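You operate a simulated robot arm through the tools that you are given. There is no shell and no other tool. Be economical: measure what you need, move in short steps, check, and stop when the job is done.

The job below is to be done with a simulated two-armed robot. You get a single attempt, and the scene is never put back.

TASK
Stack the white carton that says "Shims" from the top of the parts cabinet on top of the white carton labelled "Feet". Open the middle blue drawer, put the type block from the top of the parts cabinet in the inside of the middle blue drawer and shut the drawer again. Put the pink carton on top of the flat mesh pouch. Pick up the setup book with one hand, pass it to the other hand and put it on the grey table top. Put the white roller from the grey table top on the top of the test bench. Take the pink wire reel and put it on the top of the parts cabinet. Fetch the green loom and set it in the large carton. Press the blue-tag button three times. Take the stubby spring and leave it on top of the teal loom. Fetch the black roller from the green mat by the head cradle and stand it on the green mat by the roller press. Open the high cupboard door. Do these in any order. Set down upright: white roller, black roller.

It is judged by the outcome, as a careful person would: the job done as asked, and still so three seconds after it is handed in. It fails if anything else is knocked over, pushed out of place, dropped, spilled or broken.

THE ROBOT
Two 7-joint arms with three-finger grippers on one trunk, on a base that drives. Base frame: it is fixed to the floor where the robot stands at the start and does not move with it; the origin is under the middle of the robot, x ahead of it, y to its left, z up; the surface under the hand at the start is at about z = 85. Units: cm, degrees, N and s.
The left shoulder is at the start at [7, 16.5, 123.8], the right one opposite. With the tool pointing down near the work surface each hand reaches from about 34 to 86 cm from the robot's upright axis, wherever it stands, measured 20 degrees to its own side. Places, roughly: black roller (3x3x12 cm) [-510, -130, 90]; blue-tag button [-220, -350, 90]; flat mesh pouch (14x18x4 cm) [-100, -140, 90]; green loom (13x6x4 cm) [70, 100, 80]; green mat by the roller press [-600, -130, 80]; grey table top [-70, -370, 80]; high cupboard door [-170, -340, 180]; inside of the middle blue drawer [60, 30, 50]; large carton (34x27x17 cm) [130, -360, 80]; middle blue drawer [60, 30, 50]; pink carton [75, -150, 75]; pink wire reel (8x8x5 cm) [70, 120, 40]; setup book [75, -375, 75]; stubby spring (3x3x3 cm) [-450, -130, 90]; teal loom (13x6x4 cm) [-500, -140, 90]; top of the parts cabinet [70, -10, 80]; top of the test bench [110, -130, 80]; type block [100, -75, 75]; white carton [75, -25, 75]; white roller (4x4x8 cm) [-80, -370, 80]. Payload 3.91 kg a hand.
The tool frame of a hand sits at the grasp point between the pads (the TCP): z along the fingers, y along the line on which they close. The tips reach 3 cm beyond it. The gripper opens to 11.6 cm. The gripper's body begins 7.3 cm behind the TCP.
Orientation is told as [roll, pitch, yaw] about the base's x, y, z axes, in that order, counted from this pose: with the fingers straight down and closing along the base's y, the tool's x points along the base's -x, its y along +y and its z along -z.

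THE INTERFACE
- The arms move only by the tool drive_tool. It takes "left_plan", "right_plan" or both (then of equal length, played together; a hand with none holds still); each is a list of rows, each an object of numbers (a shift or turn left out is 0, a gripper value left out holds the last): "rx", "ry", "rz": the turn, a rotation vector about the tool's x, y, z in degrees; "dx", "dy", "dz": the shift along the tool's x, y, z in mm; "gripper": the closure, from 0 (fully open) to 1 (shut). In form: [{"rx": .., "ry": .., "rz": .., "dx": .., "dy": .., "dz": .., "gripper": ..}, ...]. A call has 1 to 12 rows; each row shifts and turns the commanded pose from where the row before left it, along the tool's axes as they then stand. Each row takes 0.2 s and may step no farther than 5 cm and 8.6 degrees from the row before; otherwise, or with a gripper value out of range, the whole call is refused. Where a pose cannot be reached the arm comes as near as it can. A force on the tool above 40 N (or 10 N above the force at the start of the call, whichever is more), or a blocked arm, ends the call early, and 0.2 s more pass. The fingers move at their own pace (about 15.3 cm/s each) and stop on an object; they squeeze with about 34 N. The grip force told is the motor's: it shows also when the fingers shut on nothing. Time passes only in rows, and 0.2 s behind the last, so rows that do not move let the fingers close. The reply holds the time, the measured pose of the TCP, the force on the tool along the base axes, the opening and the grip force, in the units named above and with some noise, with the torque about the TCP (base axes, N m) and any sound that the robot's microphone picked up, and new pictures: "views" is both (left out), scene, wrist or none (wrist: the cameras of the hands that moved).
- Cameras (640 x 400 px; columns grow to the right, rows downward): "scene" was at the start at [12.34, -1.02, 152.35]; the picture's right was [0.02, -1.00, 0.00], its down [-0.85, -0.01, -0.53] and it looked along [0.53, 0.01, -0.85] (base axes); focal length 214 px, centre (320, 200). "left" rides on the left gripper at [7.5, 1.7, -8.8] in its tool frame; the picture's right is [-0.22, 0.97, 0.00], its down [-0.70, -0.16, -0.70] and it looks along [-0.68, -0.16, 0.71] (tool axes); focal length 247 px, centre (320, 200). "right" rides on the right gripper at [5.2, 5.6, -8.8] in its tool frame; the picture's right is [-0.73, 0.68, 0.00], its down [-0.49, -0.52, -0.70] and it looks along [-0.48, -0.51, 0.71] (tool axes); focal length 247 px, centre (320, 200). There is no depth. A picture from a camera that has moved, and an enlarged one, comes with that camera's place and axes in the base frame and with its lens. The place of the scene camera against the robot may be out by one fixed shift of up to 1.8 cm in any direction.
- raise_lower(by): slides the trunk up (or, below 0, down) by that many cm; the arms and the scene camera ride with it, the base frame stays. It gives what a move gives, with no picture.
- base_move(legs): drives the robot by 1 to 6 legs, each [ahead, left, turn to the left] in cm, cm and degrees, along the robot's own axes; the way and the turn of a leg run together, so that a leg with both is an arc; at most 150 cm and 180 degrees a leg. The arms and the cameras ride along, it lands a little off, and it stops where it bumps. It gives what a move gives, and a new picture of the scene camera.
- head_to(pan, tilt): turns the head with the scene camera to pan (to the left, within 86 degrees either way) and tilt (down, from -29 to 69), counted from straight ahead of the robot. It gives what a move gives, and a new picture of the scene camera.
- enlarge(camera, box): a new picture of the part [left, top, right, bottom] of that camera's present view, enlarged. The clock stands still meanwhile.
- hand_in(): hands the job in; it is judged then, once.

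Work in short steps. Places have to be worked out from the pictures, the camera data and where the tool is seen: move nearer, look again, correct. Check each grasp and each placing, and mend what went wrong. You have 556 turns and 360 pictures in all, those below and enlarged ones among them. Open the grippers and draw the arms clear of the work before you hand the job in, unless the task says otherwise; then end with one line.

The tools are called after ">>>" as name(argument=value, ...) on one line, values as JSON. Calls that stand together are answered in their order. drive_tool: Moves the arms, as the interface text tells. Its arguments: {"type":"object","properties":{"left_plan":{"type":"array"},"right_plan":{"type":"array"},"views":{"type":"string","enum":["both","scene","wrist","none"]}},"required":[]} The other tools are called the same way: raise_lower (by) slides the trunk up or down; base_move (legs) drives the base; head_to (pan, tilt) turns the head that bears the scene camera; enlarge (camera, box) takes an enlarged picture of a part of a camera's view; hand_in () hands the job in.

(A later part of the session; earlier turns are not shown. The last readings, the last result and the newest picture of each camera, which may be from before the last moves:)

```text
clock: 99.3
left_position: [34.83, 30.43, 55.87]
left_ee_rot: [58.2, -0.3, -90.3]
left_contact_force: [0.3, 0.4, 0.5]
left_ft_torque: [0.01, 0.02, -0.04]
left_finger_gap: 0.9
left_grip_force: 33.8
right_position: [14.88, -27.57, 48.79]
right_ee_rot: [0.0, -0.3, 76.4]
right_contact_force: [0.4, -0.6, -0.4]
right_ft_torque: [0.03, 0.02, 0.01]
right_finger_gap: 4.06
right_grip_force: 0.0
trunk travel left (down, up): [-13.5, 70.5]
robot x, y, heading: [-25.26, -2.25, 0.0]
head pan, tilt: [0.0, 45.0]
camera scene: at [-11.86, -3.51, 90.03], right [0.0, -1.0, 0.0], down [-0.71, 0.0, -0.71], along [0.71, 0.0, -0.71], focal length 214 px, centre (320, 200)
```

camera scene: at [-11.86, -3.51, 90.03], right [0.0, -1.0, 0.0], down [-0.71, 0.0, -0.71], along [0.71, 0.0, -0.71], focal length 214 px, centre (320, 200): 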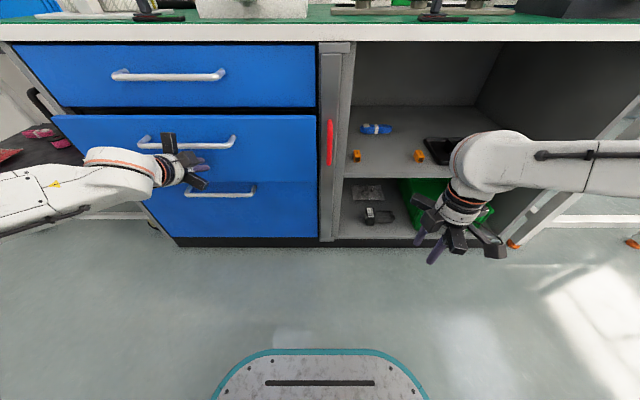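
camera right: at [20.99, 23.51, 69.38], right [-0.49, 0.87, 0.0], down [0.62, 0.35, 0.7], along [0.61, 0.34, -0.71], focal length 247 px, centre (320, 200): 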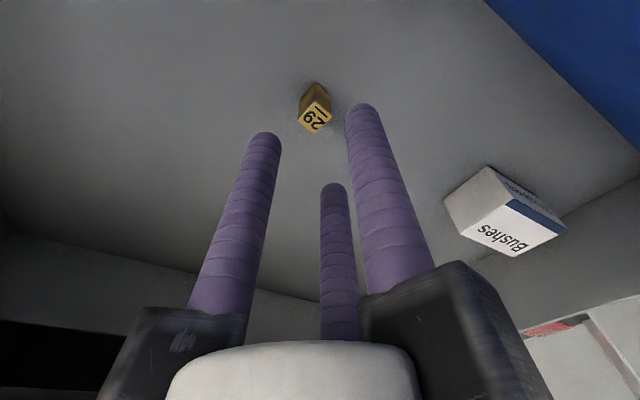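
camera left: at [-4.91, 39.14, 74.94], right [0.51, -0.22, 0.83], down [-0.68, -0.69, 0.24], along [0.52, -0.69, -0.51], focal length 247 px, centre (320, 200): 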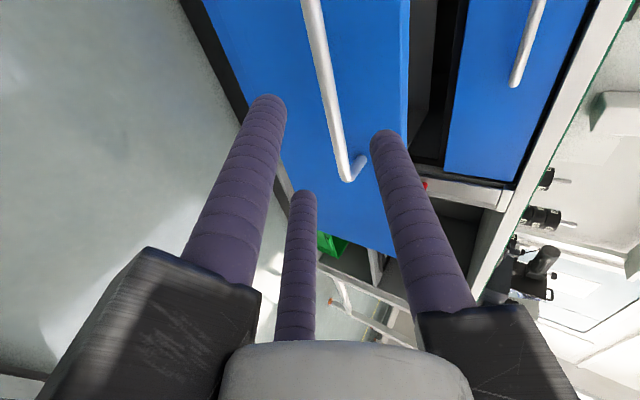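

Drawer is nearly closed; push the last ~7 cm.

>>> base_move(legs=[[6, 0, 0]])

>>> enlarge(camera="scene", box=[20, 30, 340, 230])

```text
clock: 100.3
left_position: [39.63, 30.53, 55.83]
left_ee_rot: [58.0, -0.3, -90.3]
left_contact_force: [-4.9, 0.3, 2.4]
left_ft_torque: [0.04, -0.05, 0.04]
left_finger_gap: 0.94
left_grip_force: 34.0
right_position: [20.11, -27.52, 48.88]
right_ee_rot: [0.0, -0.1, 76.6]
right_contact_force: [-0.7, 0.1, -1.1]
right_ft_torque: [0.05, 0.0, 0.02]
right_finger_gap: 4.08
right_grip_force: 0.0
trunk travel left (down, up): [-13.5, 70.5]
robot x, y, heading: [-20.3, -2.51, 0.3]
head pan, tilt: [0.0, 45.0]
stopped in leg 1: the force on the tool passed its limit at 223 N (the readings are from after the stop); the commanded pose is now the measured one
camera scene: at [-6.68, -3.46, 90.03], right [0.01, -1.0, 0.0], down [-0.71, 0.0, -0.71], along [0.71, 0.0, -0.71], focal length 214 px, centre (320, 200)
```

scene: 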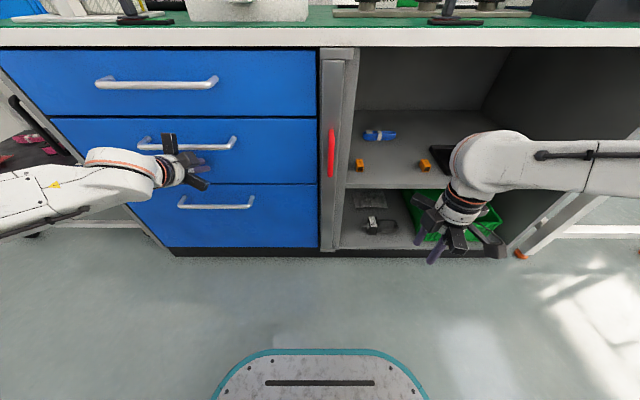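

```text
2.00 times, centred on (180, 130) of scene
camera zoom: at [-6.68, -3.46, 90.03], right [0.01, -1.0, 0.0], down [-0.71, 0.0, -0.71], along [0.71, 0.0, -0.71], focal length 429 px, centre (600, 340)
```

zoom: 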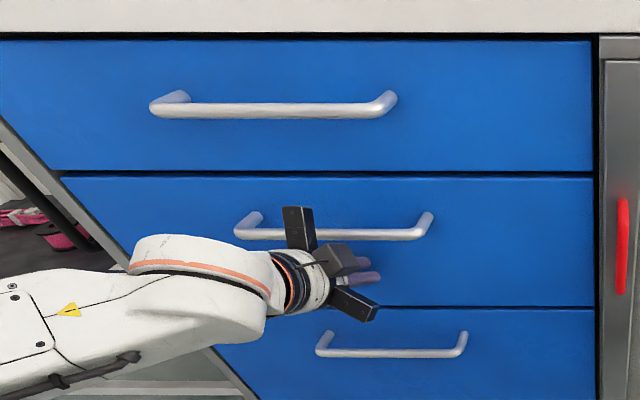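

Drawer is flush shut. Back off and go left to face the cart.

>>> base_move(legs=[[-40, 0, 0], [0, 95, 0]])

>>> raise_lower(by=40)

>>> head_to(pan=0, tilt=35)

```text
clock: 107.4
left_position: [-0.32, 125.27, 55.88]
left_ee_rot: [58.0, -0.3, -90.5]
left_contact_force: [0.2, -0.2, 0.6]
left_ft_torque: [0.0, -0.01, -0.01]
left_finger_gap: 0.9
left_grip_force: 34.6
right_position: [-20.25, 67.37, 48.82]
right_ee_rot: [0.0, -0.2, 76.2]
right_contact_force: [0.4, 0.1, -0.1]
right_ft_torque: [0.0, 0.01, 0.01]
right_finger_gap: 4.05
right_grip_force: 0.0
trunk travel left (down, up): [-13.5, 70.5]
robot x, y, heading: [-60.54, 92.87, -0.2]
head pan, tilt: [0.0, 45.0]
camera scene: at [-46.92, 91.6, 90.03], right [0.0, -1.0, 0.0], down [-0.71, 0.0, -0.71], along [0.71, 0.0, -0.71], focal length 214 px, centre (320, 200)
```

scene: 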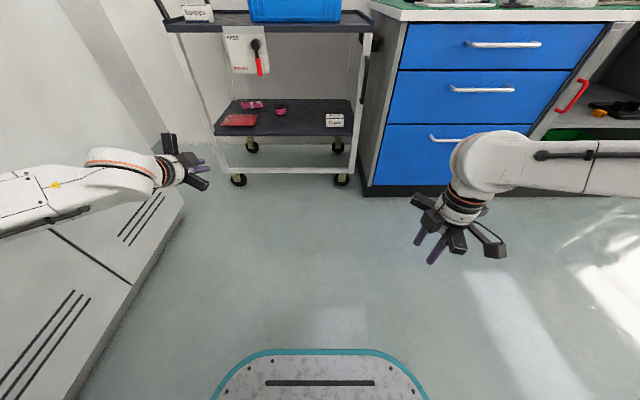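

```text
clock: 111.2
left_position: [-0.33, 125.35, 95.86]
left_ee_rot: [57.9, -0.4, -90.4]
left_contact_force: [0.2, 0.1, -0.1]
left_ft_torque: [0.01, 0.01, -0.01]
left_finger_gap: 0.9
left_grip_force: 33.5
right_position: [-20.26, 67.38, 88.83]
right_ee_rot: [0.1, -0.2, 76.1]
right_contact_force: [-0.4, 0.3, -0.8]
right_ft_torque: [0.01, -0.03, -0.02]
right_finger_gap: 4.06
right_grip_force: 0.0
trunk travel left (down, up): [-53.5, 30.5]
robot x, y, heading: [-60.17, 92.72, 0.0]
head pan, tilt: [0.0, 45.0]
```

```text
clock: 111.9
left_position: [-0.4, 125.29, 95.79]
left_ee_rot: [57.9, -0.3, -90.5]
left_contact_force: [0.4, 0.0, 0.6]
left_ft_torque: [0.0, -0.01, -0.01]
left_finger_gap: 0.94
left_grip_force: 33.4
right_position: [-20.3, 67.38, 88.8]
right_ee_rot: [0.1, 0.0, 76.2]
right_contact_force: [-0.3, 0.4, -0.3]
right_ft_torque: [-0.01, 0.0, -0.02]
right_finger_gap: 4.07
right_grip_force: 0.1
trunk travel left (down, up): [-53.5, 30.5]
robot x, y, heading: [-60.59, 92.8, 0.1]
head pan, tilt: [0.0, 35.0]
camera scene: at [-46.24, 91.6, 131.51], right [0.0, -1.0, 0.0], down [-0.57, 0.0, -0.82], along [0.82, 0.0, -0.57], focal length 214 px, centre (320, 200)
```

scene: 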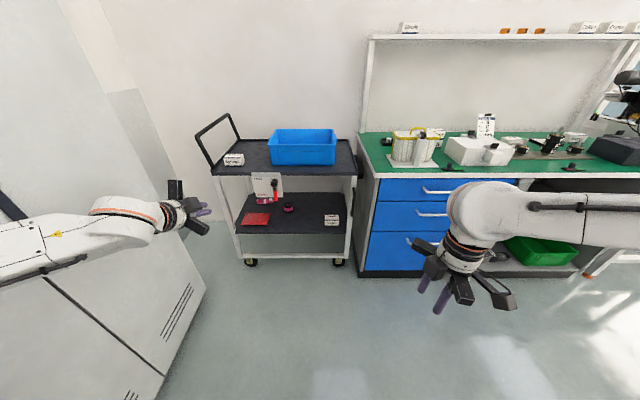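

Enlarge the cart to tell the pink items apart.

>>> enlarge(camera="scene", box=[200, 110, 370, 270])

```text
2.50 times, centred on (285, 190) of scene
camera zoom: at [-46.24, 91.6, 131.51], right [0.0, -1.0, 0.0], down [-0.57, 0.0, -0.82], along [0.82, 0.0, -0.57], focal length 536 px, centre (408, 225)
```

zoom: 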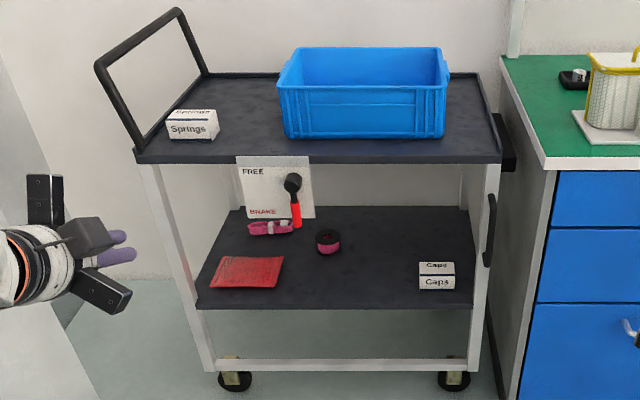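

Pink reel stands near [77, 114] on the lower shelf. I'll use the right arm (elbow swings away from the brake sign); first bring the left hand upright and tuck it back.

>>> drive_tool(left_plan=[{"rx": 8.3, "gripper": 0.5}, {"rx": 8.3}, {"rx": 8.3}, {"rx": 8.3}, {"rx": 8.3}, {"rx": 8.3}, {"rx": 8.1}, {}], views="none")

>>> drive_tool(left_plan=[{"dy": -40, "dx": -8}, {"dy": -40, "dx": -8}, {"dy": -40, "dx": -8}, {"dy": -40, "dx": -8}, {"dy": -40, "dx": -8}, {}], views="scene")

```text
clock: 113.7
left_position: [-0.42, 125.23, 95.87]
left_ee_rot: [0.1, -0.4, -90.5]
left_contact_force: [-0.3, 0.1, 0.1]
left_ft_torque: [-0.01, -0.05, 0.0]
left_finger_gap: 5.79
left_grip_force: 0.1
right_position: [-20.27, 67.39, 88.94]
right_ee_rot: [0.0, -0.2, 76.1]
right_contact_force: [-0.4, 1.0, 0.2]
right_ft_torque: [-0.05, -0.01, -0.03]
right_finger_gap: 4.07
right_grip_force: 0.0
trunk travel left (down, up): [-53.5, 30.5]
robot x, y, heading: [-59.97, 93.18, -0.1]
head pan, tilt: [0.0, 35.0]
```

```text
clock: 115.1
left_position: [-20.49, 121.41, 95.78]
left_ee_rot: [0.0, -0.1, -90.5]
left_contact_force: [0.0, -0.1, 0.5]
left_ft_torque: [0.03, 0.0, -0.01]
left_finger_gap: 5.8
left_grip_force: 0.1
right_position: [-20.25, 67.31, 88.74]
right_ee_rot: [0.2, -0.2, 76.2]
right_contact_force: [-0.2, 0.0, 0.6]
right_ft_torque: [0.0, 0.02, 0.0]
right_finger_gap: 4.05
right_grip_force: 0.2
trunk travel left (down, up): [-53.5, 30.5]
robot x, y, heading: [-60.23, 92.84, 0.1]
head pan, tilt: [0.0, 35.0]
camera scene: at [-46.19, 91.5, 131.51], right [0.0, -1.0, 0.0], down [-0.57, 0.0, -0.82], along [0.82, 0.0, -0.57], focal length 214 px, centre (320, 200)
```

scene: 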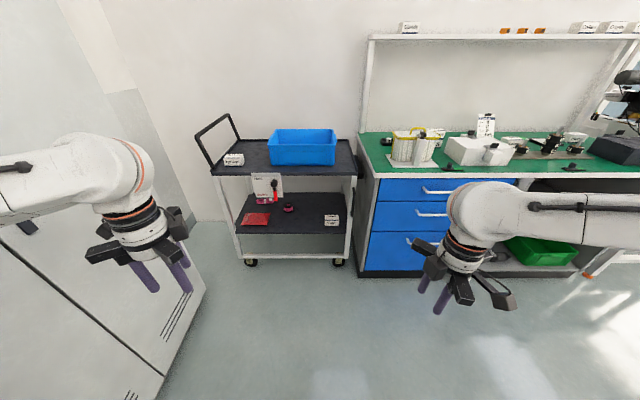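

Lower the trunk 40 cm and test the right arm's shape extended forward, in free space.

>>> raise_lower(by=-40)

>>> drive_tool(right_plan=[{"dx": -19, "dy": -44, "gripper": 0.0}, {"dx": -19, "dy": -44}, {"dx": -19, "dy": -44}, {"dx": -19, "dy": -44}, {"dx": -19, "dy": -44}, {"dx": -19, "dy": -44}, {}], views="scene")

```text
clock: 119.0
left_position: [-20.47, 121.48, 55.8]
left_ee_rot: [0.1, -0.3, -90.4]
left_contact_force: [-0.3, -0.3, -0.6]
left_ft_torque: [-0.03, -0.01, -0.05]
left_finger_gap: 5.8
left_grip_force: 0.1
right_position: [-20.23, 67.45, 48.64]
right_ee_rot: [0.1, -0.1, 76.2]
right_contact_force: [0.4, -0.2, 0.9]
right_ft_torque: [0.02, 0.03, 0.0]
right_finger_gap: 4.06
right_grip_force: 0.0
trunk travel left (down, up): [-13.5, 70.5]
robot x, y, heading: [-60.61, 92.75, -0.4]
head pan, tilt: [0.0, 35.0]
```

```text
clock: 120.6
left_position: [-20.49, 121.45, 55.81]
left_ee_rot: [0.1, -0.2, -90.5]
left_contact_force: [-0.1, -0.3, 1.4]
left_ft_torque: [0.01, 0.03, 0.01]
left_finger_gap: 5.83
left_grip_force: 0.0
right_position: [8.16, 72.18, 48.77]
right_ee_rot: [0.0, -0.2, 76.3]
right_contact_force: [0.8, 0.8, -0.6]
right_ft_torque: [-0.01, 0.0, 0.01]
right_finger_gap: 11.61
right_grip_force: 0.2
trunk travel left (down, up): [-13.5, 70.5]
robot x, y, heading: [-60.28, 92.93, -0.6]
head pan, tilt: [0.0, 35.0]
camera scene: at [-46.23, 91.61, 91.51], right [0.0, -1.0, 0.0], down [-0.57, 0.0, -0.82], along [0.82, 0.0, -0.57], focal length 214 px, centre (320, 200)
```

scene: 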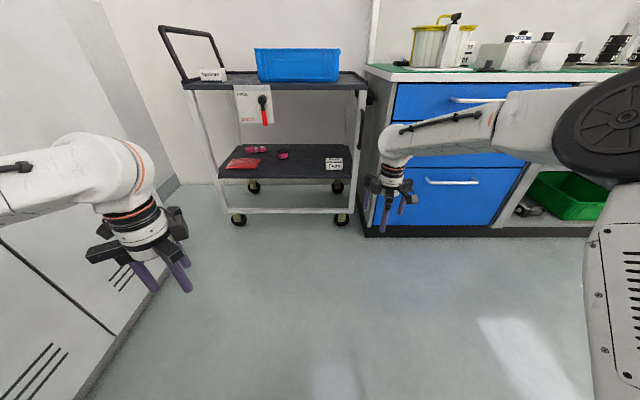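

Forearm lies sideways here. Lower a further 13 cm and test the hand at straight-ahead to see how the elbow sits.

>>> raise_lower(by=-13)

>>> drive_tool(right_plan=[{"dx": -41, "dy": 10, "dz": -10}, {"dx": -41, "dy": 10, "dz": -10}, {"dx": -41, "dy": 10, "dz": -10}, {"dx": -41, "dy": 10, "dz": -10}, {"dx": -41, "dy": 10, "dz": 0}, {}], views="scene")

```text
clock: 122.1
left_position: [-20.52, 121.33, 42.78]
left_ee_rot: [0.1, -0.4, -90.5]
left_contact_force: [1.0, 0.5, 1.1]
left_ft_torque: [0.0, 0.03, 0.01]
left_finger_gap: 5.8
left_grip_force: 0.1
right_position: [8.05, 72.15, 35.77]
right_ee_rot: [0.2, -0.1, 76.2]
right_contact_force: [-0.5, 0.0, 0.3]
right_ft_torque: [0.01, -0.02, 0.04]
right_finger_gap: 11.61
right_grip_force: 0.1
trunk travel left (down, up): [-0.5, 83.5]
robot x, y, heading: [-60.73, 92.94, -0.2]
head pan, tilt: [0.0, 35.0]
```

```text
clock: 123.5
left_position: [-20.47, 121.38, 42.74]
left_ee_rot: [0.1, -0.3, -90.5]
left_contact_force: [0.1, -0.4, 0.9]
left_ft_torque: [0.0, -0.02, -0.02]
left_finger_gap: 5.79
left_grip_force: 0.1
right_position: [8.1, 93.21, 39.76]
right_ee_rot: [0.1, -0.1, 76.1]
right_contact_force: [-0.5, -0.4, -0.3]
right_ft_torque: [0.02, -0.03, 0.0]
right_finger_gap: 11.59
right_grip_force: 0.2
trunk travel left (down, up): [-0.5, 83.5]
robot x, y, heading: [-60.5, 92.93, 0.1]
head pan, tilt: [0.0, 35.0]
camera scene: at [-46.24, 91.61, 78.51], right [0.0, -1.0, 0.0], down [-0.57, 0.0, -0.82], along [0.82, 0.0, -0.57], focal length 214 px, centre (320, 200)
```

scene: 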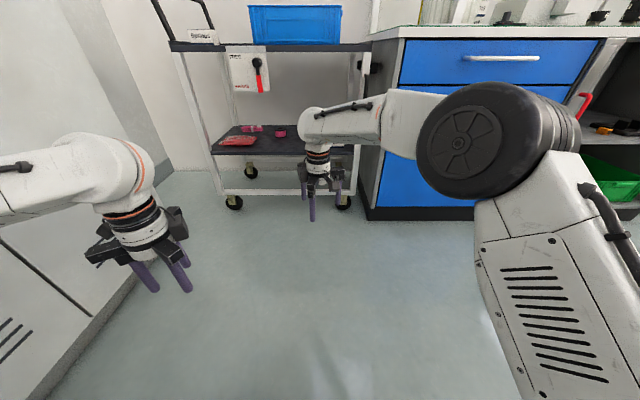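

At this pose the elbow sits at about rel (45, −23). Extend another 11 cm to keep the elbow outside the cart, and look.

>>> drive_tool(right_plan=[{"dx": -9, "dy": -36}, {"dx": -9, "dy": -36}, {"dx": -9, "dy": -36}, {}], views="scene")

```text
clock: 124.5
left_position: [-20.52, 121.46, 42.77]
left_ee_rot: [0.0, -0.3, -90.5]
left_contact_force: [-0.2, 0.1, -0.2]
left_ft_torque: [0.01, -0.03, 0.03]
left_finger_gap: 5.8
left_grip_force: 0.0
right_position: [16.85, 93.21, 39.89]
right_ee_rot: [0.1, -0.1, 76.1]
right_contact_force: [0.0, 0.2, 0.4]
right_ft_torque: [0.01, 0.03, -0.02]
right_finger_gap: 11.6
right_grip_force: 0.0
right hand out of reach, approached as far as the arm can: row 3
trunk travel left (down, up): [-0.5, 83.5]
robot x, y, heading: [-60.35, 92.6, -0.0]
head pan, tilt: [0.0, 35.0]
camera scene: at [-46.26, 91.6, 78.5], right [0.0, -1.0, 0.0], down [-0.57, 0.0, -0.82], along [0.82, 0.0, -0.57], focal length 214 px, centre (320, 200)
```

scene: 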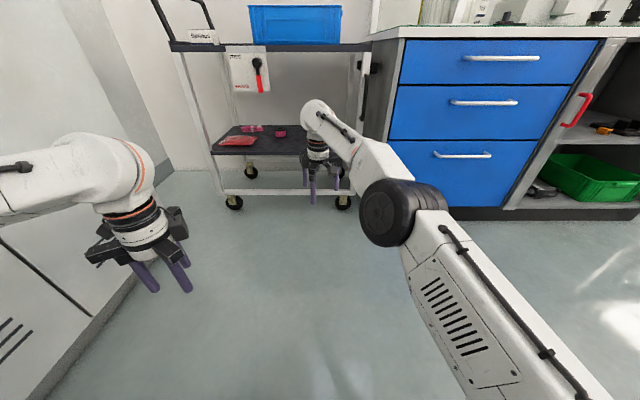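

Good low-elbow posture. Tuck the left hand back, raise the right hand 6.5 cm, then drive so the right hand enters the cart right of the brake sign.

>>> drive_tool(left_plan=[{"dy": -40}, {"dy": -40}, {"dy": -40}, {}], right_plan=[{"dx": 7, "dy": 29}, {"dz": -35}, {"dz": -30}, {}], views="none")

>>> base_move(legs=[[0, 9, 0], [38, 0, 0]])

```text
clock: 125.5
left_position: [-31.52, 121.84, 43.76]
left_ee_rot: [0.0, -0.3, -90.4]
left_contact_force: [-0.1, -0.1, -0.3]
left_ft_torque: [-0.02, -0.03, -0.01]
left_finger_gap: 5.79
left_grip_force: 0.1
left hand out of reach, approached as far as the arm can: row 3
right_position: [13.86, 93.31, 46.25]
right_ee_rot: [0.1, -0.1, 76.3]
right_contact_force: [-0.2, 0.9, 0.9]
right_ft_torque: [0.0, 0.01, 0.0]
right_finger_gap: 11.61
right_grip_force: 0.1
trunk travel left (down, up): [-0.5, 83.5]
robot x, y, heading: [-60.54, 92.69, -0.0]
head pan, tilt: [0.0, 35.0]
```

```text
clock: 126.8
left_position: [-32.49, 125.55, 43.78]
left_ee_rot: [-0.1, -0.5, -92.1]
left_contact_force: [0.0, 0.1, 0.1]
left_ft_torque: [-0.03, -0.01, 0.02]
left_finger_gap: 5.83
left_grip_force: 0.1
right_position: [12.13, 95.65, 46.62]
right_ee_rot: [0.1, -0.4, 74.6]
right_contact_force: [-0.2, -0.3, 0.5]
right_ft_torque: [0.0, 0.0, 0.01]
right_finger_gap: 11.6
right_grip_force: 0.0
trunk travel left (down, up): [-0.5, 83.5]
robot x, y, heading: [-62.56, 96.75, -1.6]
head pan, tilt: [0.0, 35.0]
stopped in leg 1: the robot was blocked; the commanded pose is now the measured one
camera scene: at [-48.09, 95.59, 78.65], right [-0.03, -1.0, 0.0], down [-0.57, 0.02, -0.82], along [0.82, -0.02, -0.57], focal length 214 px, centre (320, 200)
```

scene: 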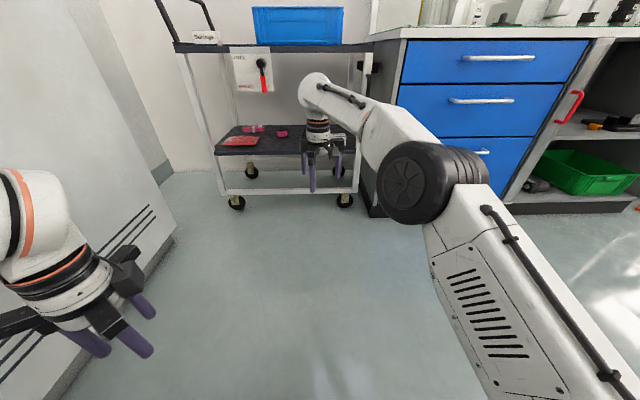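

The left elbow met the wall cabinet. I'll instead approach from the right with the robot turned 15° left; step clear first.

>>> base_move(legs=[[0, -16, 0], [27, 0, 0], [0, 0, 16.6]])

```text
clock: 130.6
left_position: [-15.3, 116.37, 43.65]
left_ee_rot: [-0.2, -0.7, -75.3]
left_contact_force: [-0.2, -0.2, 0.2]
left_ft_torque: [-0.02, -0.01, -0.02]
left_finger_gap: 5.81
left_grip_force: 0.0
right_position: [35.95, 100.45, 46.4]
right_ee_rot: [-0.1, -0.1, 91.2]
right_contact_force: [-0.2, 0.9, -0.2]
right_ft_torque: [0.02, 0.0, -0.02]
right_finger_gap: 11.62
right_grip_force: 0.1
trunk travel left (down, up): [-0.5, 83.5]
robot x, y, heading: [-35.35, 81.0, 15.1]
head pan, tilt: [0.0, 35.0]
camera scene: at [-21.93, 83.11, 78.51], right [0.26, -0.97, 0.0], down [-0.55, -0.15, -0.82], along [0.79, 0.21, -0.57], focal length 214 px, centre (320, 200)
```

scene: 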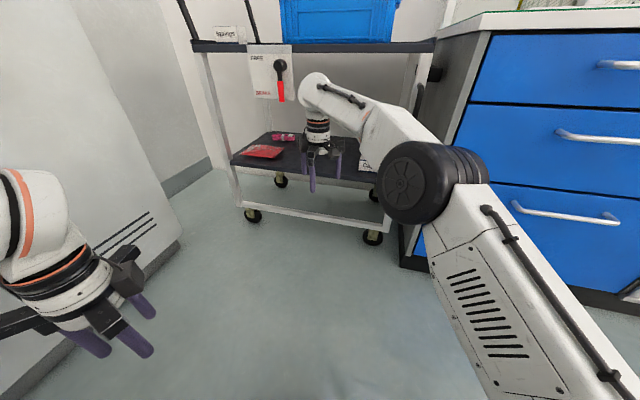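

Step right 4 cm, straighten the right arm 3.5 cm further (retracts the elbow), then advance part-way.

>>> drive_tool(right_plan=[{"dx": -9, "dy": -34}, {}], views="none")

>>> base_move(legs=[[0, -4, 0], [18, 0, 0]])

>>> drive_tool(right_plan=[{}], views="wrist")

```text
clock: 131.2
left_position: [-15.3, 116.42, 43.6]
left_ee_rot: [-0.2, -0.8, -75.3]
left_contact_force: [0.4, -0.6, 1.2]
left_ft_torque: [0.04, 0.03, -0.01]
left_finger_gap: 5.79
left_grip_force: 0.1
right_position: [36.99, 100.77, 46.33]
right_ee_rot: [0.0, -0.2, 91.3]
right_contact_force: [-0.3, 0.2, 0.2]
right_ft_torque: [-0.01, 0.0, 0.04]
right_finger_gap: 11.61
right_grip_force: 0.0
right hand out of reach, approached as far as the arm can: row 1
trunk travel left (down, up): [-0.5, 83.5]
robot x, y, heading: [-35.79, 80.71, 15.2]
head pan, tilt: [0.0, 35.0]
```

```text
clock: 133.2
left_position: [3.4, 117.15, 43.66]
left_ee_rot: [-0.2, -0.9, -75.4]
left_contact_force: [0.2, -0.4, -0.3]
left_ft_torque: [-0.02, 0.0, -0.02]
left_finger_gap: 5.8
left_grip_force: 0.2
right_position: [55.73, 101.73, 46.32]
right_ee_rot: [0.0, -0.2, 91.2]
right_contact_force: [-0.2, -0.7, 1.1]
right_ft_torque: [0.02, 0.0, -0.01]
right_finger_gap: 11.58
right_grip_force: 0.2
trunk travel left (down, up): [-0.5, 83.5]
robot x, y, heading: [-17.35, 81.46, 15.3]
head pan, tilt: [0.0, 35.0]
camera scene: at [-3.32, 83.96, 78.51], right [0.26, -0.97, 0.0], down [-0.55, -0.15, -0.82], along [0.79, 0.21, -0.57], focal length 214 px, centre (320, 200)
```

scene: 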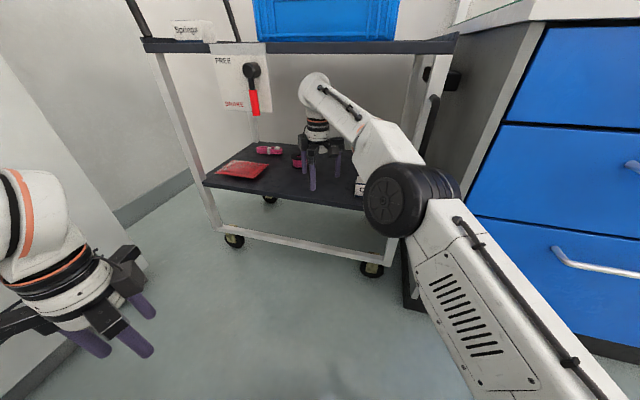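

```text
clock: 133.6
left_position: [3.39, 117.18, 43.49]
left_ee_rot: [-0.3, -0.8, -75.5]
left_contact_force: [-0.5, 0.2, 0.5]
left_ft_torque: [0.02, -0.02, -0.01]
left_finger_gap: 5.85
left_grip_force: 0.0
right_position: [55.69, 101.57, 46.37]
right_ee_rot: [-0.1, -0.3, 91.3]
right_contact_force: [0.1, 0.2, -0.6]
right_ft_torque: [0.0, -0.01, 0.04]
right_finger_gap: 11.59
right_grip_force: 0.1
trunk travel left (down, up): [-0.5, 83.5]
robot x, y, heading: [-16.87, 81.81, 14.9]
head pan, tilt: [0.0, 35.0]
camera right: at [50.17, 96.25, 55.29], right [-0.7, 0.72, 0.0], down [0.51, 0.5, 0.7], along [0.5, 0.49, -0.71], focal length 247 px, centre (320, 200)
```

right: 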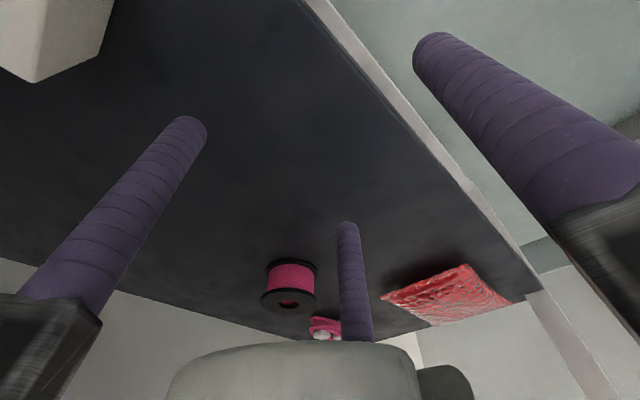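

Reel at [75.5, 115.7], shelf z≈36.9. Tilt the hand ~22° forward so the elbow stays outside the cart, then extend.

>>> drive_tool(right_plan=[{"rx": 7.1, "ry": -1.75}, {"rx": 7.1, "ry": -1.75}, {"rx": 7.1, "ry": -1.75}, {"dx": -10, "dy": -40, "dz": 16}, {"dx": -10, "dy": -40, "dz": 16}, {}], views="none")

>>> enlarge(camera="scene", box=[120, 20, 480, 280])

```text
clock: 134.9
left_position: [3.31, 117.19, 43.6]
left_ee_rot: [-0.1, -0.8, -75.3]
left_contact_force: [-0.6, 1.2, -1.0]
left_ft_torque: [-0.01, -0.02, 0.01]
left_finger_gap: 5.8
left_grip_force: 0.1
right_position: [60.99, 103.02, 42.84]
right_ee_rot: [-16.1, 0.0, 93.5]
right_contact_force: [-0.3, 0.6, 3.4]
right_ft_torque: [0.08, 0.18, -0.06]
right_finger_gap: 11.55
right_grip_force: 0.0
trunk travel left (down, up): [-0.5, 83.5]
robot x, y, heading: [-16.86, 81.56, 15.1]
head pan, tilt: [0.0, 35.0]
stopped in row 6 (right hand): the force on the tool passed its limit at 169 N (the readings are from after the stop); the commanded pose is now the measured one
```

```text
1.54 times, centred on (300, 150) of scene
camera zoom: at [-3.33, 83.96, 78.52], right [0.26, -0.97, 0.0], down [-0.55, -0.15, -0.82], along [0.79, 0.21, -0.57], focal length 330 px, centre (351, 277)
```

zoom: 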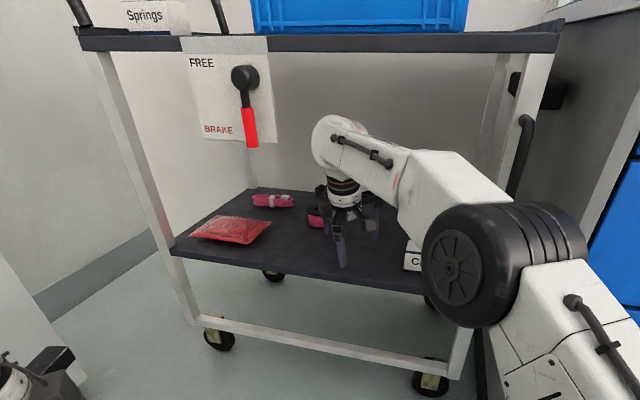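

A jaw touched the shelf (reading 169 N). Raise 4 cm gently and check that nothing moved.

>>> drive_tool(right_plan=[{"dx": -2, "dy": -11, "dz": -38}, {}], views="both")

```text
clock: 135.5
left_position: [3.36, 117.18, 43.75]
left_ee_rot: [-0.3, -0.8, -75.4]
left_contact_force: [0.6, -0.6, -0.4]
left_ft_torque: [0.02, 0.04, -0.03]
left_finger_gap: 5.81
left_grip_force: 0.1
right_position: [60.96, 103.21, 46.67]
right_ee_rot: [-16.1, -0.1, 93.5]
right_contact_force: [0.2, 0.0, 0.1]
right_ft_torque: [0.01, 0.01, 0.0]
right_finger_gap: 11.57
right_grip_force: 0.0
trunk travel left (down, up): [-0.5, 83.5]
robot x, y, heading: [-17.0, 81.35, 15.2]
head pan, tilt: [0.0, 35.0]
camera scene: at [-3.31, 83.95, 78.51], right [0.26, -0.97, 0.0], down [-0.55, -0.15, -0.82], along [0.79, 0.21, -0.57], focal length 214 px, centre (320, 200)
camera right: at [53.4, 97.56, 53.66], right [-0.7, 0.69, -0.19], down [0.28, 0.51, 0.82], along [0.66, 0.52, -0.55], focal length 247 px, centre (320, 200)
```

scene: 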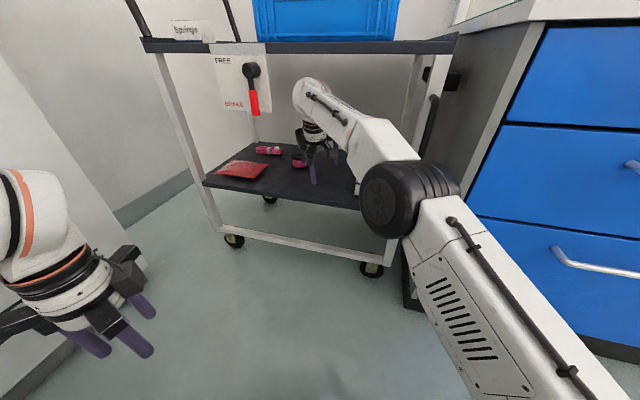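
right: 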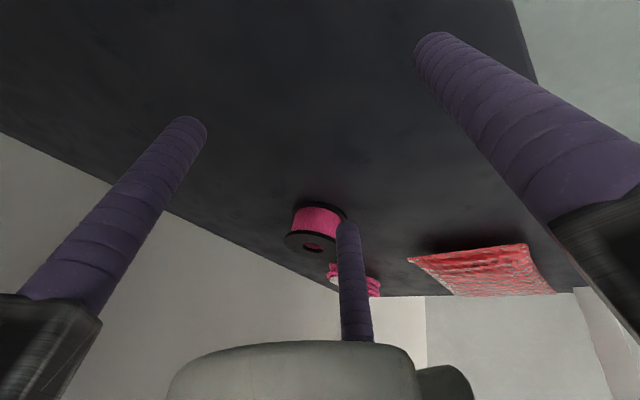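

All intact. Move: ahead 6, left 8.3, ahead 9 cm, then look.

>>> base_move(legs=[[6, 0, 0], [0, 8.3, 0], [8, 0, 0]])

>>> drive_tool(right_plan=[{}], views="wrist")

```text
clock: 137.8
left_position: [14.85, 128.74, 43.55]
left_ee_rot: [-0.2, -0.7, -75.4]
left_contact_force: [-0.4, -0.1, 0.4]
left_ft_torque: [0.02, -0.01, 0.03]
left_finger_gap: 5.8
left_grip_force: 0.2
right_position: [72.31, 114.73, 46.58]
right_ee_rot: [-16.0, 0.0, 93.5]
right_contact_force: [-1.1, -0.6, -0.2]
right_ft_torque: [-0.01, -0.02, 0.0]
right_finger_gap: 11.6
right_grip_force: 0.1
trunk travel left (down, up): [-0.5, 83.5]
robot x, y, heading: [-5.75, 93.21, 15.1]
head pan, tilt: [0.0, 35.0]
camera scene: at [8.08, 95.57, 78.51], right [0.26, -0.97, 0.0], down [-0.55, -0.15, -0.82], along [0.79, 0.21, -0.57], focal length 214 px, centre (320, 200)
```

scene: 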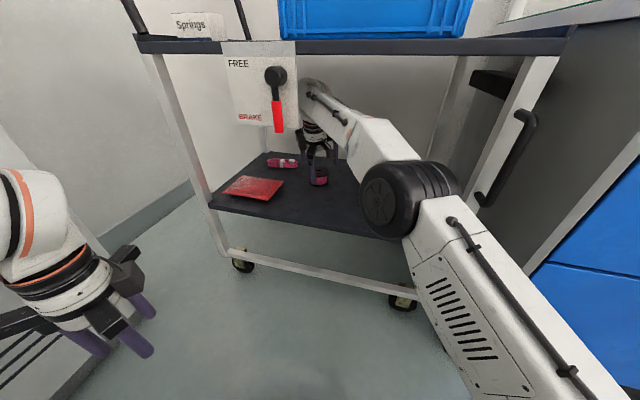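

```text
clock: 138.2
left_position: [14.82, 128.9, 43.56]
left_ee_rot: [-0.2, -0.9, -75.4]
left_contact_force: [0.4, -0.3, -0.4]
left_ft_torque: [0.02, -0.01, 0.0]
left_finger_gap: 5.78
left_grip_force: 0.0
right_position: [72.26, 114.87, 46.62]
right_ee_rot: [-16.1, 0.1, 93.6]
right_contact_force: [-0.2, -0.5, 0.9]
right_ft_torque: [0.01, 0.01, 0.0]
right_finger_gap: 11.6
right_grip_force: 0.0
trunk travel left (down, up): [-0.5, 83.5]
robot x, y, heading: [-5.58, 93.29, 15.3]
head pan, tilt: [0.0, 35.0]
camera right: at [64.81, 109.14, 53.63], right [-0.7, 0.69, -0.19], down [0.28, 0.51, 0.82], along [0.66, 0.52, -0.55], focal length 247 px, centre (320, 200)
```

right: 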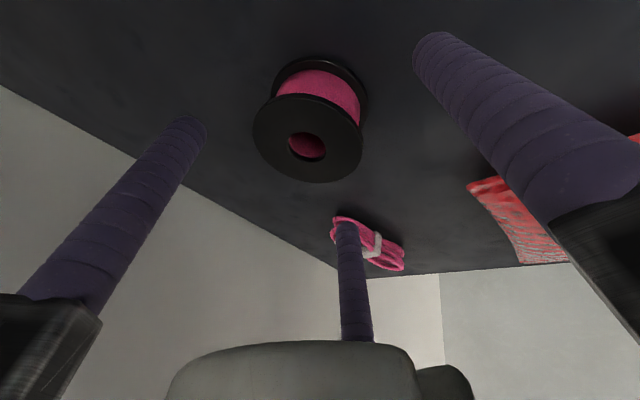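

Reel at [74.5, 114.7]. Shift forward 1.8 cm, lower to z≈41.8 with jaws at 9.8 cm.

>>> drive_tool(right_plan=[{"dz": 5, "dy": -17, "gripper": 0.14}, {"dz": 15, "dy": 4.4}, {"dz": 16, "dy": 4.4}, {"dz": 15, "dy": 4.4}, {}], views="wrist")

```text
clock: 139.4
left_position: [14.58, 128.61, 43.83]
left_ee_rot: [0.1, -0.7, -75.5]
left_contact_force: [-0.2, -0.8, -0.4]
left_ft_torque: [0.05, -0.01, -0.02]
left_finger_gap: 5.79
left_grip_force: 0.0
right_position: [73.05, 114.53, 42.48]
right_ee_rot: [-16.7, -0.1, 93.5]
right_contact_force: [-7.3, -1.7, 35.2]
right_ft_torque: [-0.15, 2.13, 0.08]
right_finger_gap: 9.87
right_grip_force: 0.2
right hand out of reach, approached as far as the arm can: row 1
trunk travel left (down, up): [-0.5, 83.5]
robot x, y, heading: [-5.9, 92.91, 15.0]
head pan, tilt: [0.0, 35.0]
camera right: at [65.34, 108.82, 49.45], right [-0.7, 0.69, -0.19], down [0.27, 0.5, 0.82], along [0.66, 0.52, -0.54], focal length 247 px, centre (320, 200)
```

right: 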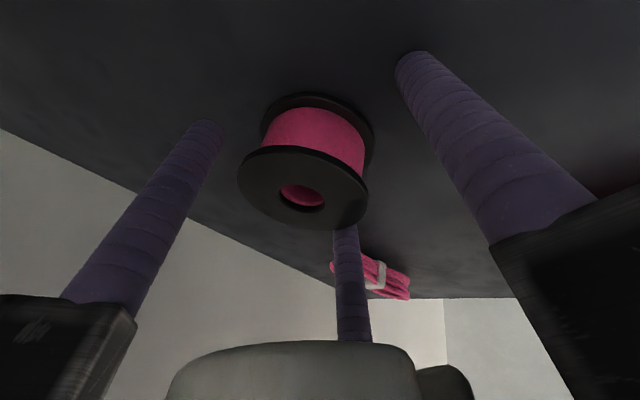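

The rear jaw touches the shelf; reel is centred within 1 cm. Ease up 5 mm and close.

>>> drive_tool(right_plan=[{"dz": -5, "dy": -1}, {"gripper": 0.3}, {"gripper": 0.5}, {"gripper": 0.7}, {}, {}], views="wrist")

```text
clock: 140.8
left_position: [14.73, 128.82, 43.66]
left_ee_rot: [-0.1, -0.9, -75.3]
left_contact_force: [-0.3, -0.5, -0.2]
left_ft_torque: [-0.02, 0.02, 0.01]
left_finger_gap: 5.8
left_grip_force: 0.0
right_position: [72.98, 114.53, 42.37]
right_ee_rot: [-16.0, 0.1, 93.4]
right_contact_force: [-1.7, 3.8, 8.9]
right_ft_torque: [0.39, -0.42, 0.23]
right_finger_gap: 8.24
right_grip_force: 34.6
trunk travel left (down, up): [-0.5, 83.5]
robot x, y, heading: [-5.49, 93.11, 14.8]
head pan, tilt: [0.0, 35.0]
camera right: at [65.37, 108.87, 49.31], right [-0.7, 0.69, -0.19], down [0.28, 0.51, 0.82], along [0.66, 0.52, -0.54], focal length 247 px, centre (320, 200)
```

right: 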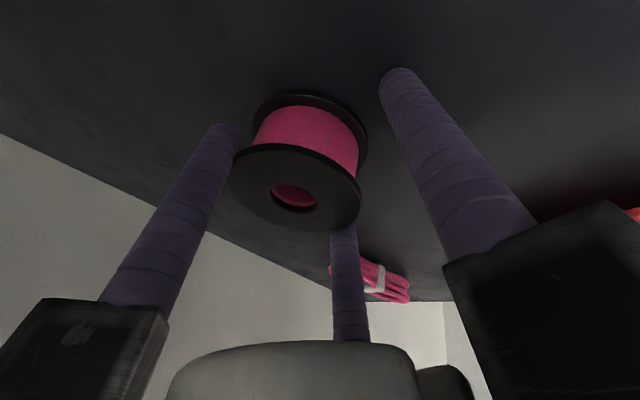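

Grip shows 34 N at 8.2 cm. Lift slightly and check it follows.

>>> drive_tool(right_plan=[{"dz": -10, "dy": -3, "gripper": 0.8}, {"dz": -10, "dy": -3}, {}], views="wrist")

```text
clock: 141.6
left_position: [14.87, 128.78, 43.62]
left_ee_rot: [-0.3, -0.8, -75.4]
left_contact_force: [-0.6, 0.3, -0.5]
left_ft_torque: [0.04, 0.01, -0.01]
left_finger_gap: 5.79
left_grip_force: 0.2
right_position: [72.99, 114.57, 44.17]
right_ee_rot: [-15.9, 0.1, 93.5]
right_contact_force: [0.0, -0.1, -3.1]
right_ft_torque: [-0.02, 0.04, -0.03]
right_finger_gap: 8.22
right_grip_force: 34.3
trunk travel left (down, up): [-0.5, 83.5]
robot x, y, heading: [-5.91, 93.05, 15.0]
head pan, tilt: [0.0, 35.0]
camera right: at [65.44, 108.86, 51.27], right [-0.7, 0.69, -0.19], down [0.28, 0.51, 0.82], along [0.66, 0.52, -0.55], focal length 247 px, centre (320, 200)
```

right: 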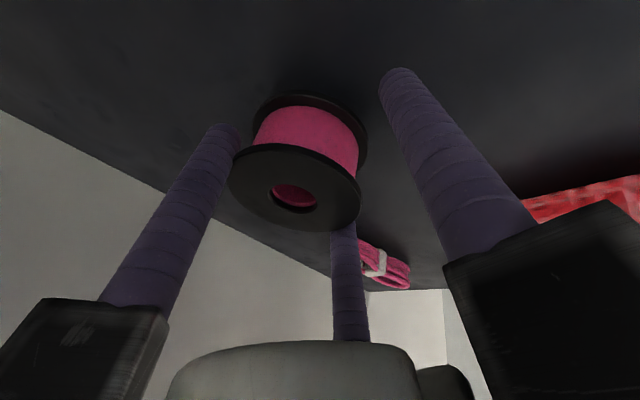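

Held (3 N weight). Raise 2 cm and back out by the reverse path.

>>> drive_tool(right_plan=[{"dz": -12, "dy": -3}, {"dz": -12, "dy": -3}, {}], views="none")

>>> base_move(legs=[[-8, 0, 0], [0, -9, 0], [-36, 0, 0]])

```text
clock: 142.4
left_position: [14.87, 128.81, 43.72]
left_ee_rot: [-0.2, -0.8, -75.3]
left_contact_force: [0.0, 0.1, -0.1]
left_ft_torque: [0.02, -0.01, 0.03]
left_finger_gap: 5.77
left_grip_force: 0.1
right_position: [72.82, 114.52, 46.78]
right_ee_rot: [-15.9, 0.0, 93.5]
right_contact_force: [-0.2, -0.1, -3.0]
right_ft_torque: [0.04, 0.09, -0.01]
right_finger_gap: 8.22
right_grip_force: 33.4
trunk travel left (down, up): [-0.5, 83.5]
robot x, y, heading: [-5.69, 92.99, 15.1]
head pan, tilt: [0.0, 35.0]
```

```text
clock: 146.1
left_position: [-25.53, 108.78, 43.74]
left_ee_rot: [-0.3, -0.9, -75.4]
left_contact_force: [-0.7, 0.2, 0.2]
left_ft_torque: [-0.01, -0.02, -0.01]
left_finger_gap: 5.8
left_grip_force: 0.0
right_position: [32.53, 94.5, 46.77]
right_ee_rot: [-16.0, 0.0, 93.6]
right_contact_force: [0.4, 0.3, -3.2]
right_ft_torque: [-0.02, 0.08, -0.03]
right_finger_gap: 8.23
right_grip_force: 33.7
trunk travel left (down, up): [-0.5, 83.5]
robot x, y, heading: [-46.01, 72.99, 14.8]
head pan, tilt: [0.0, 35.0]
camera scene: at [-32.17, 75.47, 78.51], right [0.26, -0.97, 0.0], down [-0.55, -0.15, -0.82], along [0.79, 0.21, -0.57], focal length 214 px, centre (320, 200)
```

scene: 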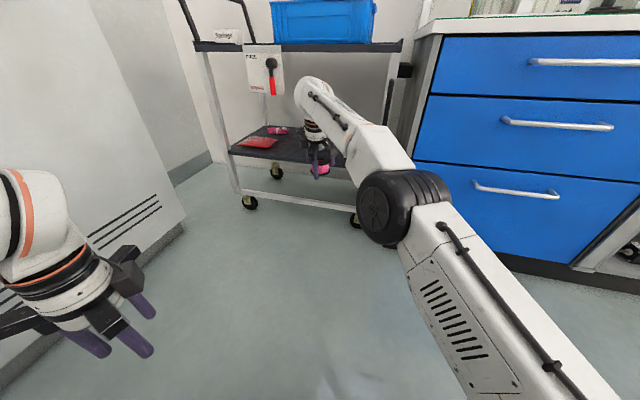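

Reel is out. Raise the trunk, straighten the hand, and drive back in front of the cabinet.

>>> raise_lower(by=40)

>>> raise_lower(by=38)

>>> drive_tool(right_plan=[{"rx": -8}, {"rx": -8}, {}], views="none")

>>> base_move(legs=[[0, 0, -14.8], [0, -48, 0], [40, 0, 0]])

```text
clock: 149.9
left_position: [-25.44, 108.75, 83.55]
left_ee_rot: [-0.3, -0.8, -75.4]
left_contact_force: [-0.6, 0.2, -0.3]
left_ft_torque: [0.02, 0.04, 0.03]
left_finger_gap: 5.81
left_grip_force: 0.0
right_position: [32.67, 94.62, 86.74]
right_ee_rot: [-15.9, 0.2, 93.5]
right_contact_force: [0.1, 0.9, -2.8]
right_ft_torque: [0.02, 0.08, -0.02]
right_finger_gap: 8.21
right_grip_force: 34.0
trunk travel left (down, up): [-40.5, 43.5]
robot x, y, heading: [-46.09, 72.88, 14.9]
head pan, tilt: [0.0, 35.0]
```

```text
clock: 153.6
left_position: [-25.38, 108.72, 121.65]
left_ee_rot: [-0.2, -0.8, -75.3]
left_contact_force: [0.3, -0.7, -0.3]
left_ft_torque: [0.0, 0.02, 0.0]
left_finger_gap: 5.78
left_grip_force: 0.1
right_position: [32.72, 94.48, 124.83]
right_ee_rot: [-16.0, 0.1, 93.5]
right_contact_force: [-0.9, -0.7, -2.7]
right_ft_torque: [0.02, 0.05, -0.03]
right_finger_gap: 8.2
right_grip_force: 33.5
trunk travel left (down, up): [-78.5, 5.5]
robot x, y, heading: [-45.68, 72.76, 15.0]
head pan, tilt: [0.0, 35.0]
```

```text
clock: 154.4
left_position: [-25.41, 108.76, 121.55]
left_ee_rot: [-0.2, -0.9, -75.4]
left_contact_force: [0.2, 0.0, -0.5]
left_ft_torque: [-0.04, -0.03, 0.01]
left_finger_gap: 5.81
left_grip_force: 0.0
right_position: [30.11, 88.5, 124.17]
right_ee_rot: [0.0, 0.0, 93.5]
right_contact_force: [0.3, 0.7, -3.1]
right_ft_torque: [-0.04, 0.06, -0.02]
right_finger_gap: 8.22
right_grip_force: 34.0
right hand out of reach, approached as far as the arm can: row 1, 2
trunk travel left (down, up): [-78.5, 5.5]
robot x, y, heading: [-45.83, 72.89, 15.1]
head pan, tilt: [0.0, 35.0]
```

```text
clock: 160.2
left_position: [23.11, 54.86, 121.61]
left_ee_rot: [-0.2, -0.8, -89.7]
left_contact_force: [-0.1, 1.7, 0.0]
left_ft_torque: [0.01, 0.0, -0.04]
left_finger_gap: 5.8
left_grip_force: 0.1
right_position: [71.98, 21.4, 124.21]
right_ee_rot: [-0.1, 0.1, 79.3]
right_contact_force: [-0.7, 0.2, -2.7]
right_ft_torque: [0.04, 0.05, 0.01]
right_finger_gap: 8.22
right_grip_force: 34.2
trunk travel left (down, up): [-78.5, 5.5]
robot x, y, heading: [-5.6, 25.25, 0.4]
head pan, tilt: [0.0, 35.0]
camera scene: at [8.69, 24.31, 156.52], right [0.01, -1.0, 0.0], down [-0.57, -0.01, -0.82], along [0.82, 0.01, -0.57], focal length 214 px, centre (320, 200)
```

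scene: 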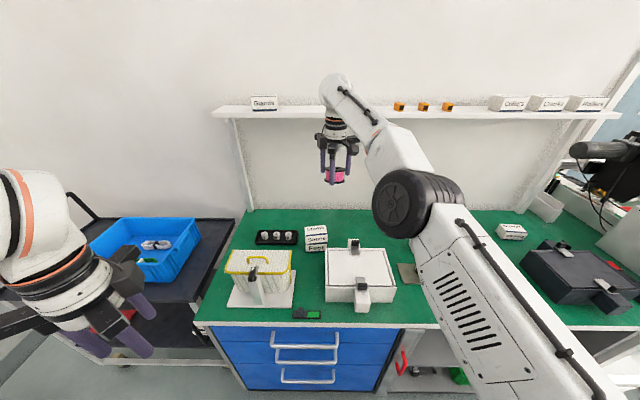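

Carry the reel to above the free spot at [77, −1.5], lowering to z≈106.

>>> drive_tool(right_plan=[{"dx": 36, "dy": -15, "dz": 30}, {"dx": 36, "dy": -15, "dz": 30}, {"dx": 36, "dy": -15, "dz": 30}, {"dx": 36, "dy": -15, "dz": 30}, {"dx": 36, "dy": -15, "dz": 30}, {"dx": 36, "dy": -15, "dz": 30}, {}], views="both")

```text
clock: 161.8
left_position: [23.19, 54.87, 121.52]
left_ee_rot: [-0.2, -0.9, -89.8]
left_contact_force: [-0.2, 0.1, 0.6]
left_ft_torque: [0.01, -0.04, -0.03]
left_finger_gap: 5.79
left_grip_force: 0.0
right_position: [76.84, -1.39, 106.31]
right_ee_rot: [-0.1, 0.2, 79.1]
right_contact_force: [-0.3, -0.2, -2.8]
right_ft_torque: [-0.04, 0.03, 0.0]
right_finger_gap: 8.24
right_grip_force: 33.9
trunk travel left (down, up): [-78.5, 5.5]
robot x, y, heading: [-5.44, 25.17, 0.7]
head pan, tilt: [0.0, 35.0]
camera scene: at [8.71, 24.39, 156.52], right [0.01, -1.0, 0.0], down [-0.57, -0.01, -0.82], along [0.82, 0.01, -0.57], focal length 214 px, centre (320, 200)
camera right: at [70.35, -5.53, 115.09], right [-0.53, 0.85, 0.0], down [0.6, 0.38, 0.7], along [0.59, 0.37, -0.71], focal length 247 px, centre (320, 200)
```

scene: 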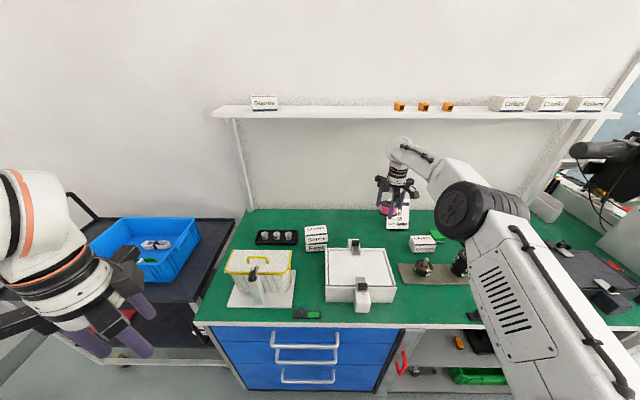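
right: 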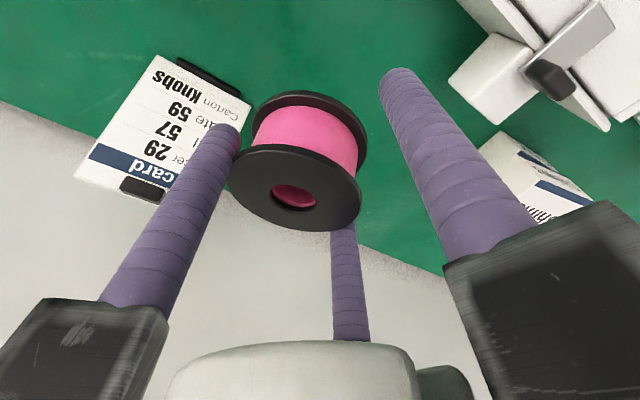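

The reel hangs 16° off the tool axis, so re-tilt the hand 16° to level it, shift 2 cm towards the front, and lower near the top.

>>> drive_tool(right_plan=[{"rx": 8, "dy": 18}, {"rx": 8}, {"dz": 35, "dy": 10}, {"dz": 35, "dy": 10}, {"dz": 35, "dy": 10}, {"dz": 33, "dy": 10}, {}], views="both")

```text
clock: 163.4
left_position: [23.01, 54.8, 121.65]
left_ee_rot: [-0.2, -0.8, -89.8]
left_contact_force: [-1.4, -1.1, 0.1]
left_ft_torque: [-0.04, 0.01, -0.02]
left_finger_gap: 5.82
left_grip_force: 0.0
right_position: [75.02, -1.11, 91.92]
right_ee_rot: [-16.1, 0.1, 79.2]
right_contact_force: [0.3, -0.1, -2.2]
right_ft_torque: [0.02, 0.05, -0.01]
right_finger_gap: 8.2
right_grip_force: 33.8
trunk travel left (down, up): [-78.5, 5.5]
robot x, y, heading: [-5.62, 25.32, 0.7]
head pan, tilt: [0.0, 35.0]
camera scene: at [8.66, 24.32, 156.52], right [0.01, -1.0, 0.0], down [-0.57, -0.01, -0.82], along [0.82, 0.01, -0.57], focal length 214 px, centre (320, 200)
camera right: at [66.31, -4.79, 98.89], right [-0.51, 0.84, -0.19], down [0.39, 0.42, 0.82], along [0.77, 0.34, -0.54], focal length 247 px, centre (320, 200)
```

scene: 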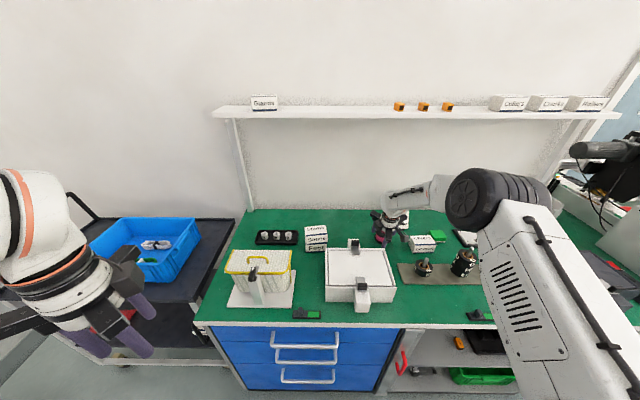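
right: 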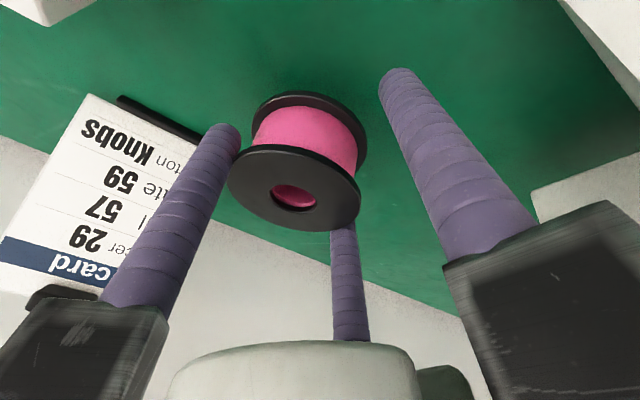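

Clearances look fine. Lower the last 2 cm softly.

>>> drive_tool(right_plan=[{"dz": 7, "dy": 2}, {"dz": 6, "dy": 1.6}, {"dz": 4, "dy": 1}, {"dz": 3, "dy": 1}, {}], views="none")

```text
clock: 164.6
left_position: [23.23, 54.75, 121.68]
left_ee_rot: [-0.1, -0.7, -89.8]
left_contact_force: [0.8, -0.4, 0.0]
left_ft_torque: [-0.03, -0.03, -0.02]
left_finger_gap: 5.82
left_grip_force: 0.1
right_position: [75.18, -0.96, 89.78]
right_ee_rot: [-16.1, 0.0, 79.2]
right_contact_force: [-0.1, -0.7, -4.2]
right_ft_torque: [0.0, 0.06, 0.03]
right_finger_gap: 8.23
right_grip_force: 34.0
trunk travel left (down, up): [-78.5, 5.5]
robot x, y, heading: [-5.37, 25.64, 0.4]
head pan, tilt: [0.0, 35.0]
```

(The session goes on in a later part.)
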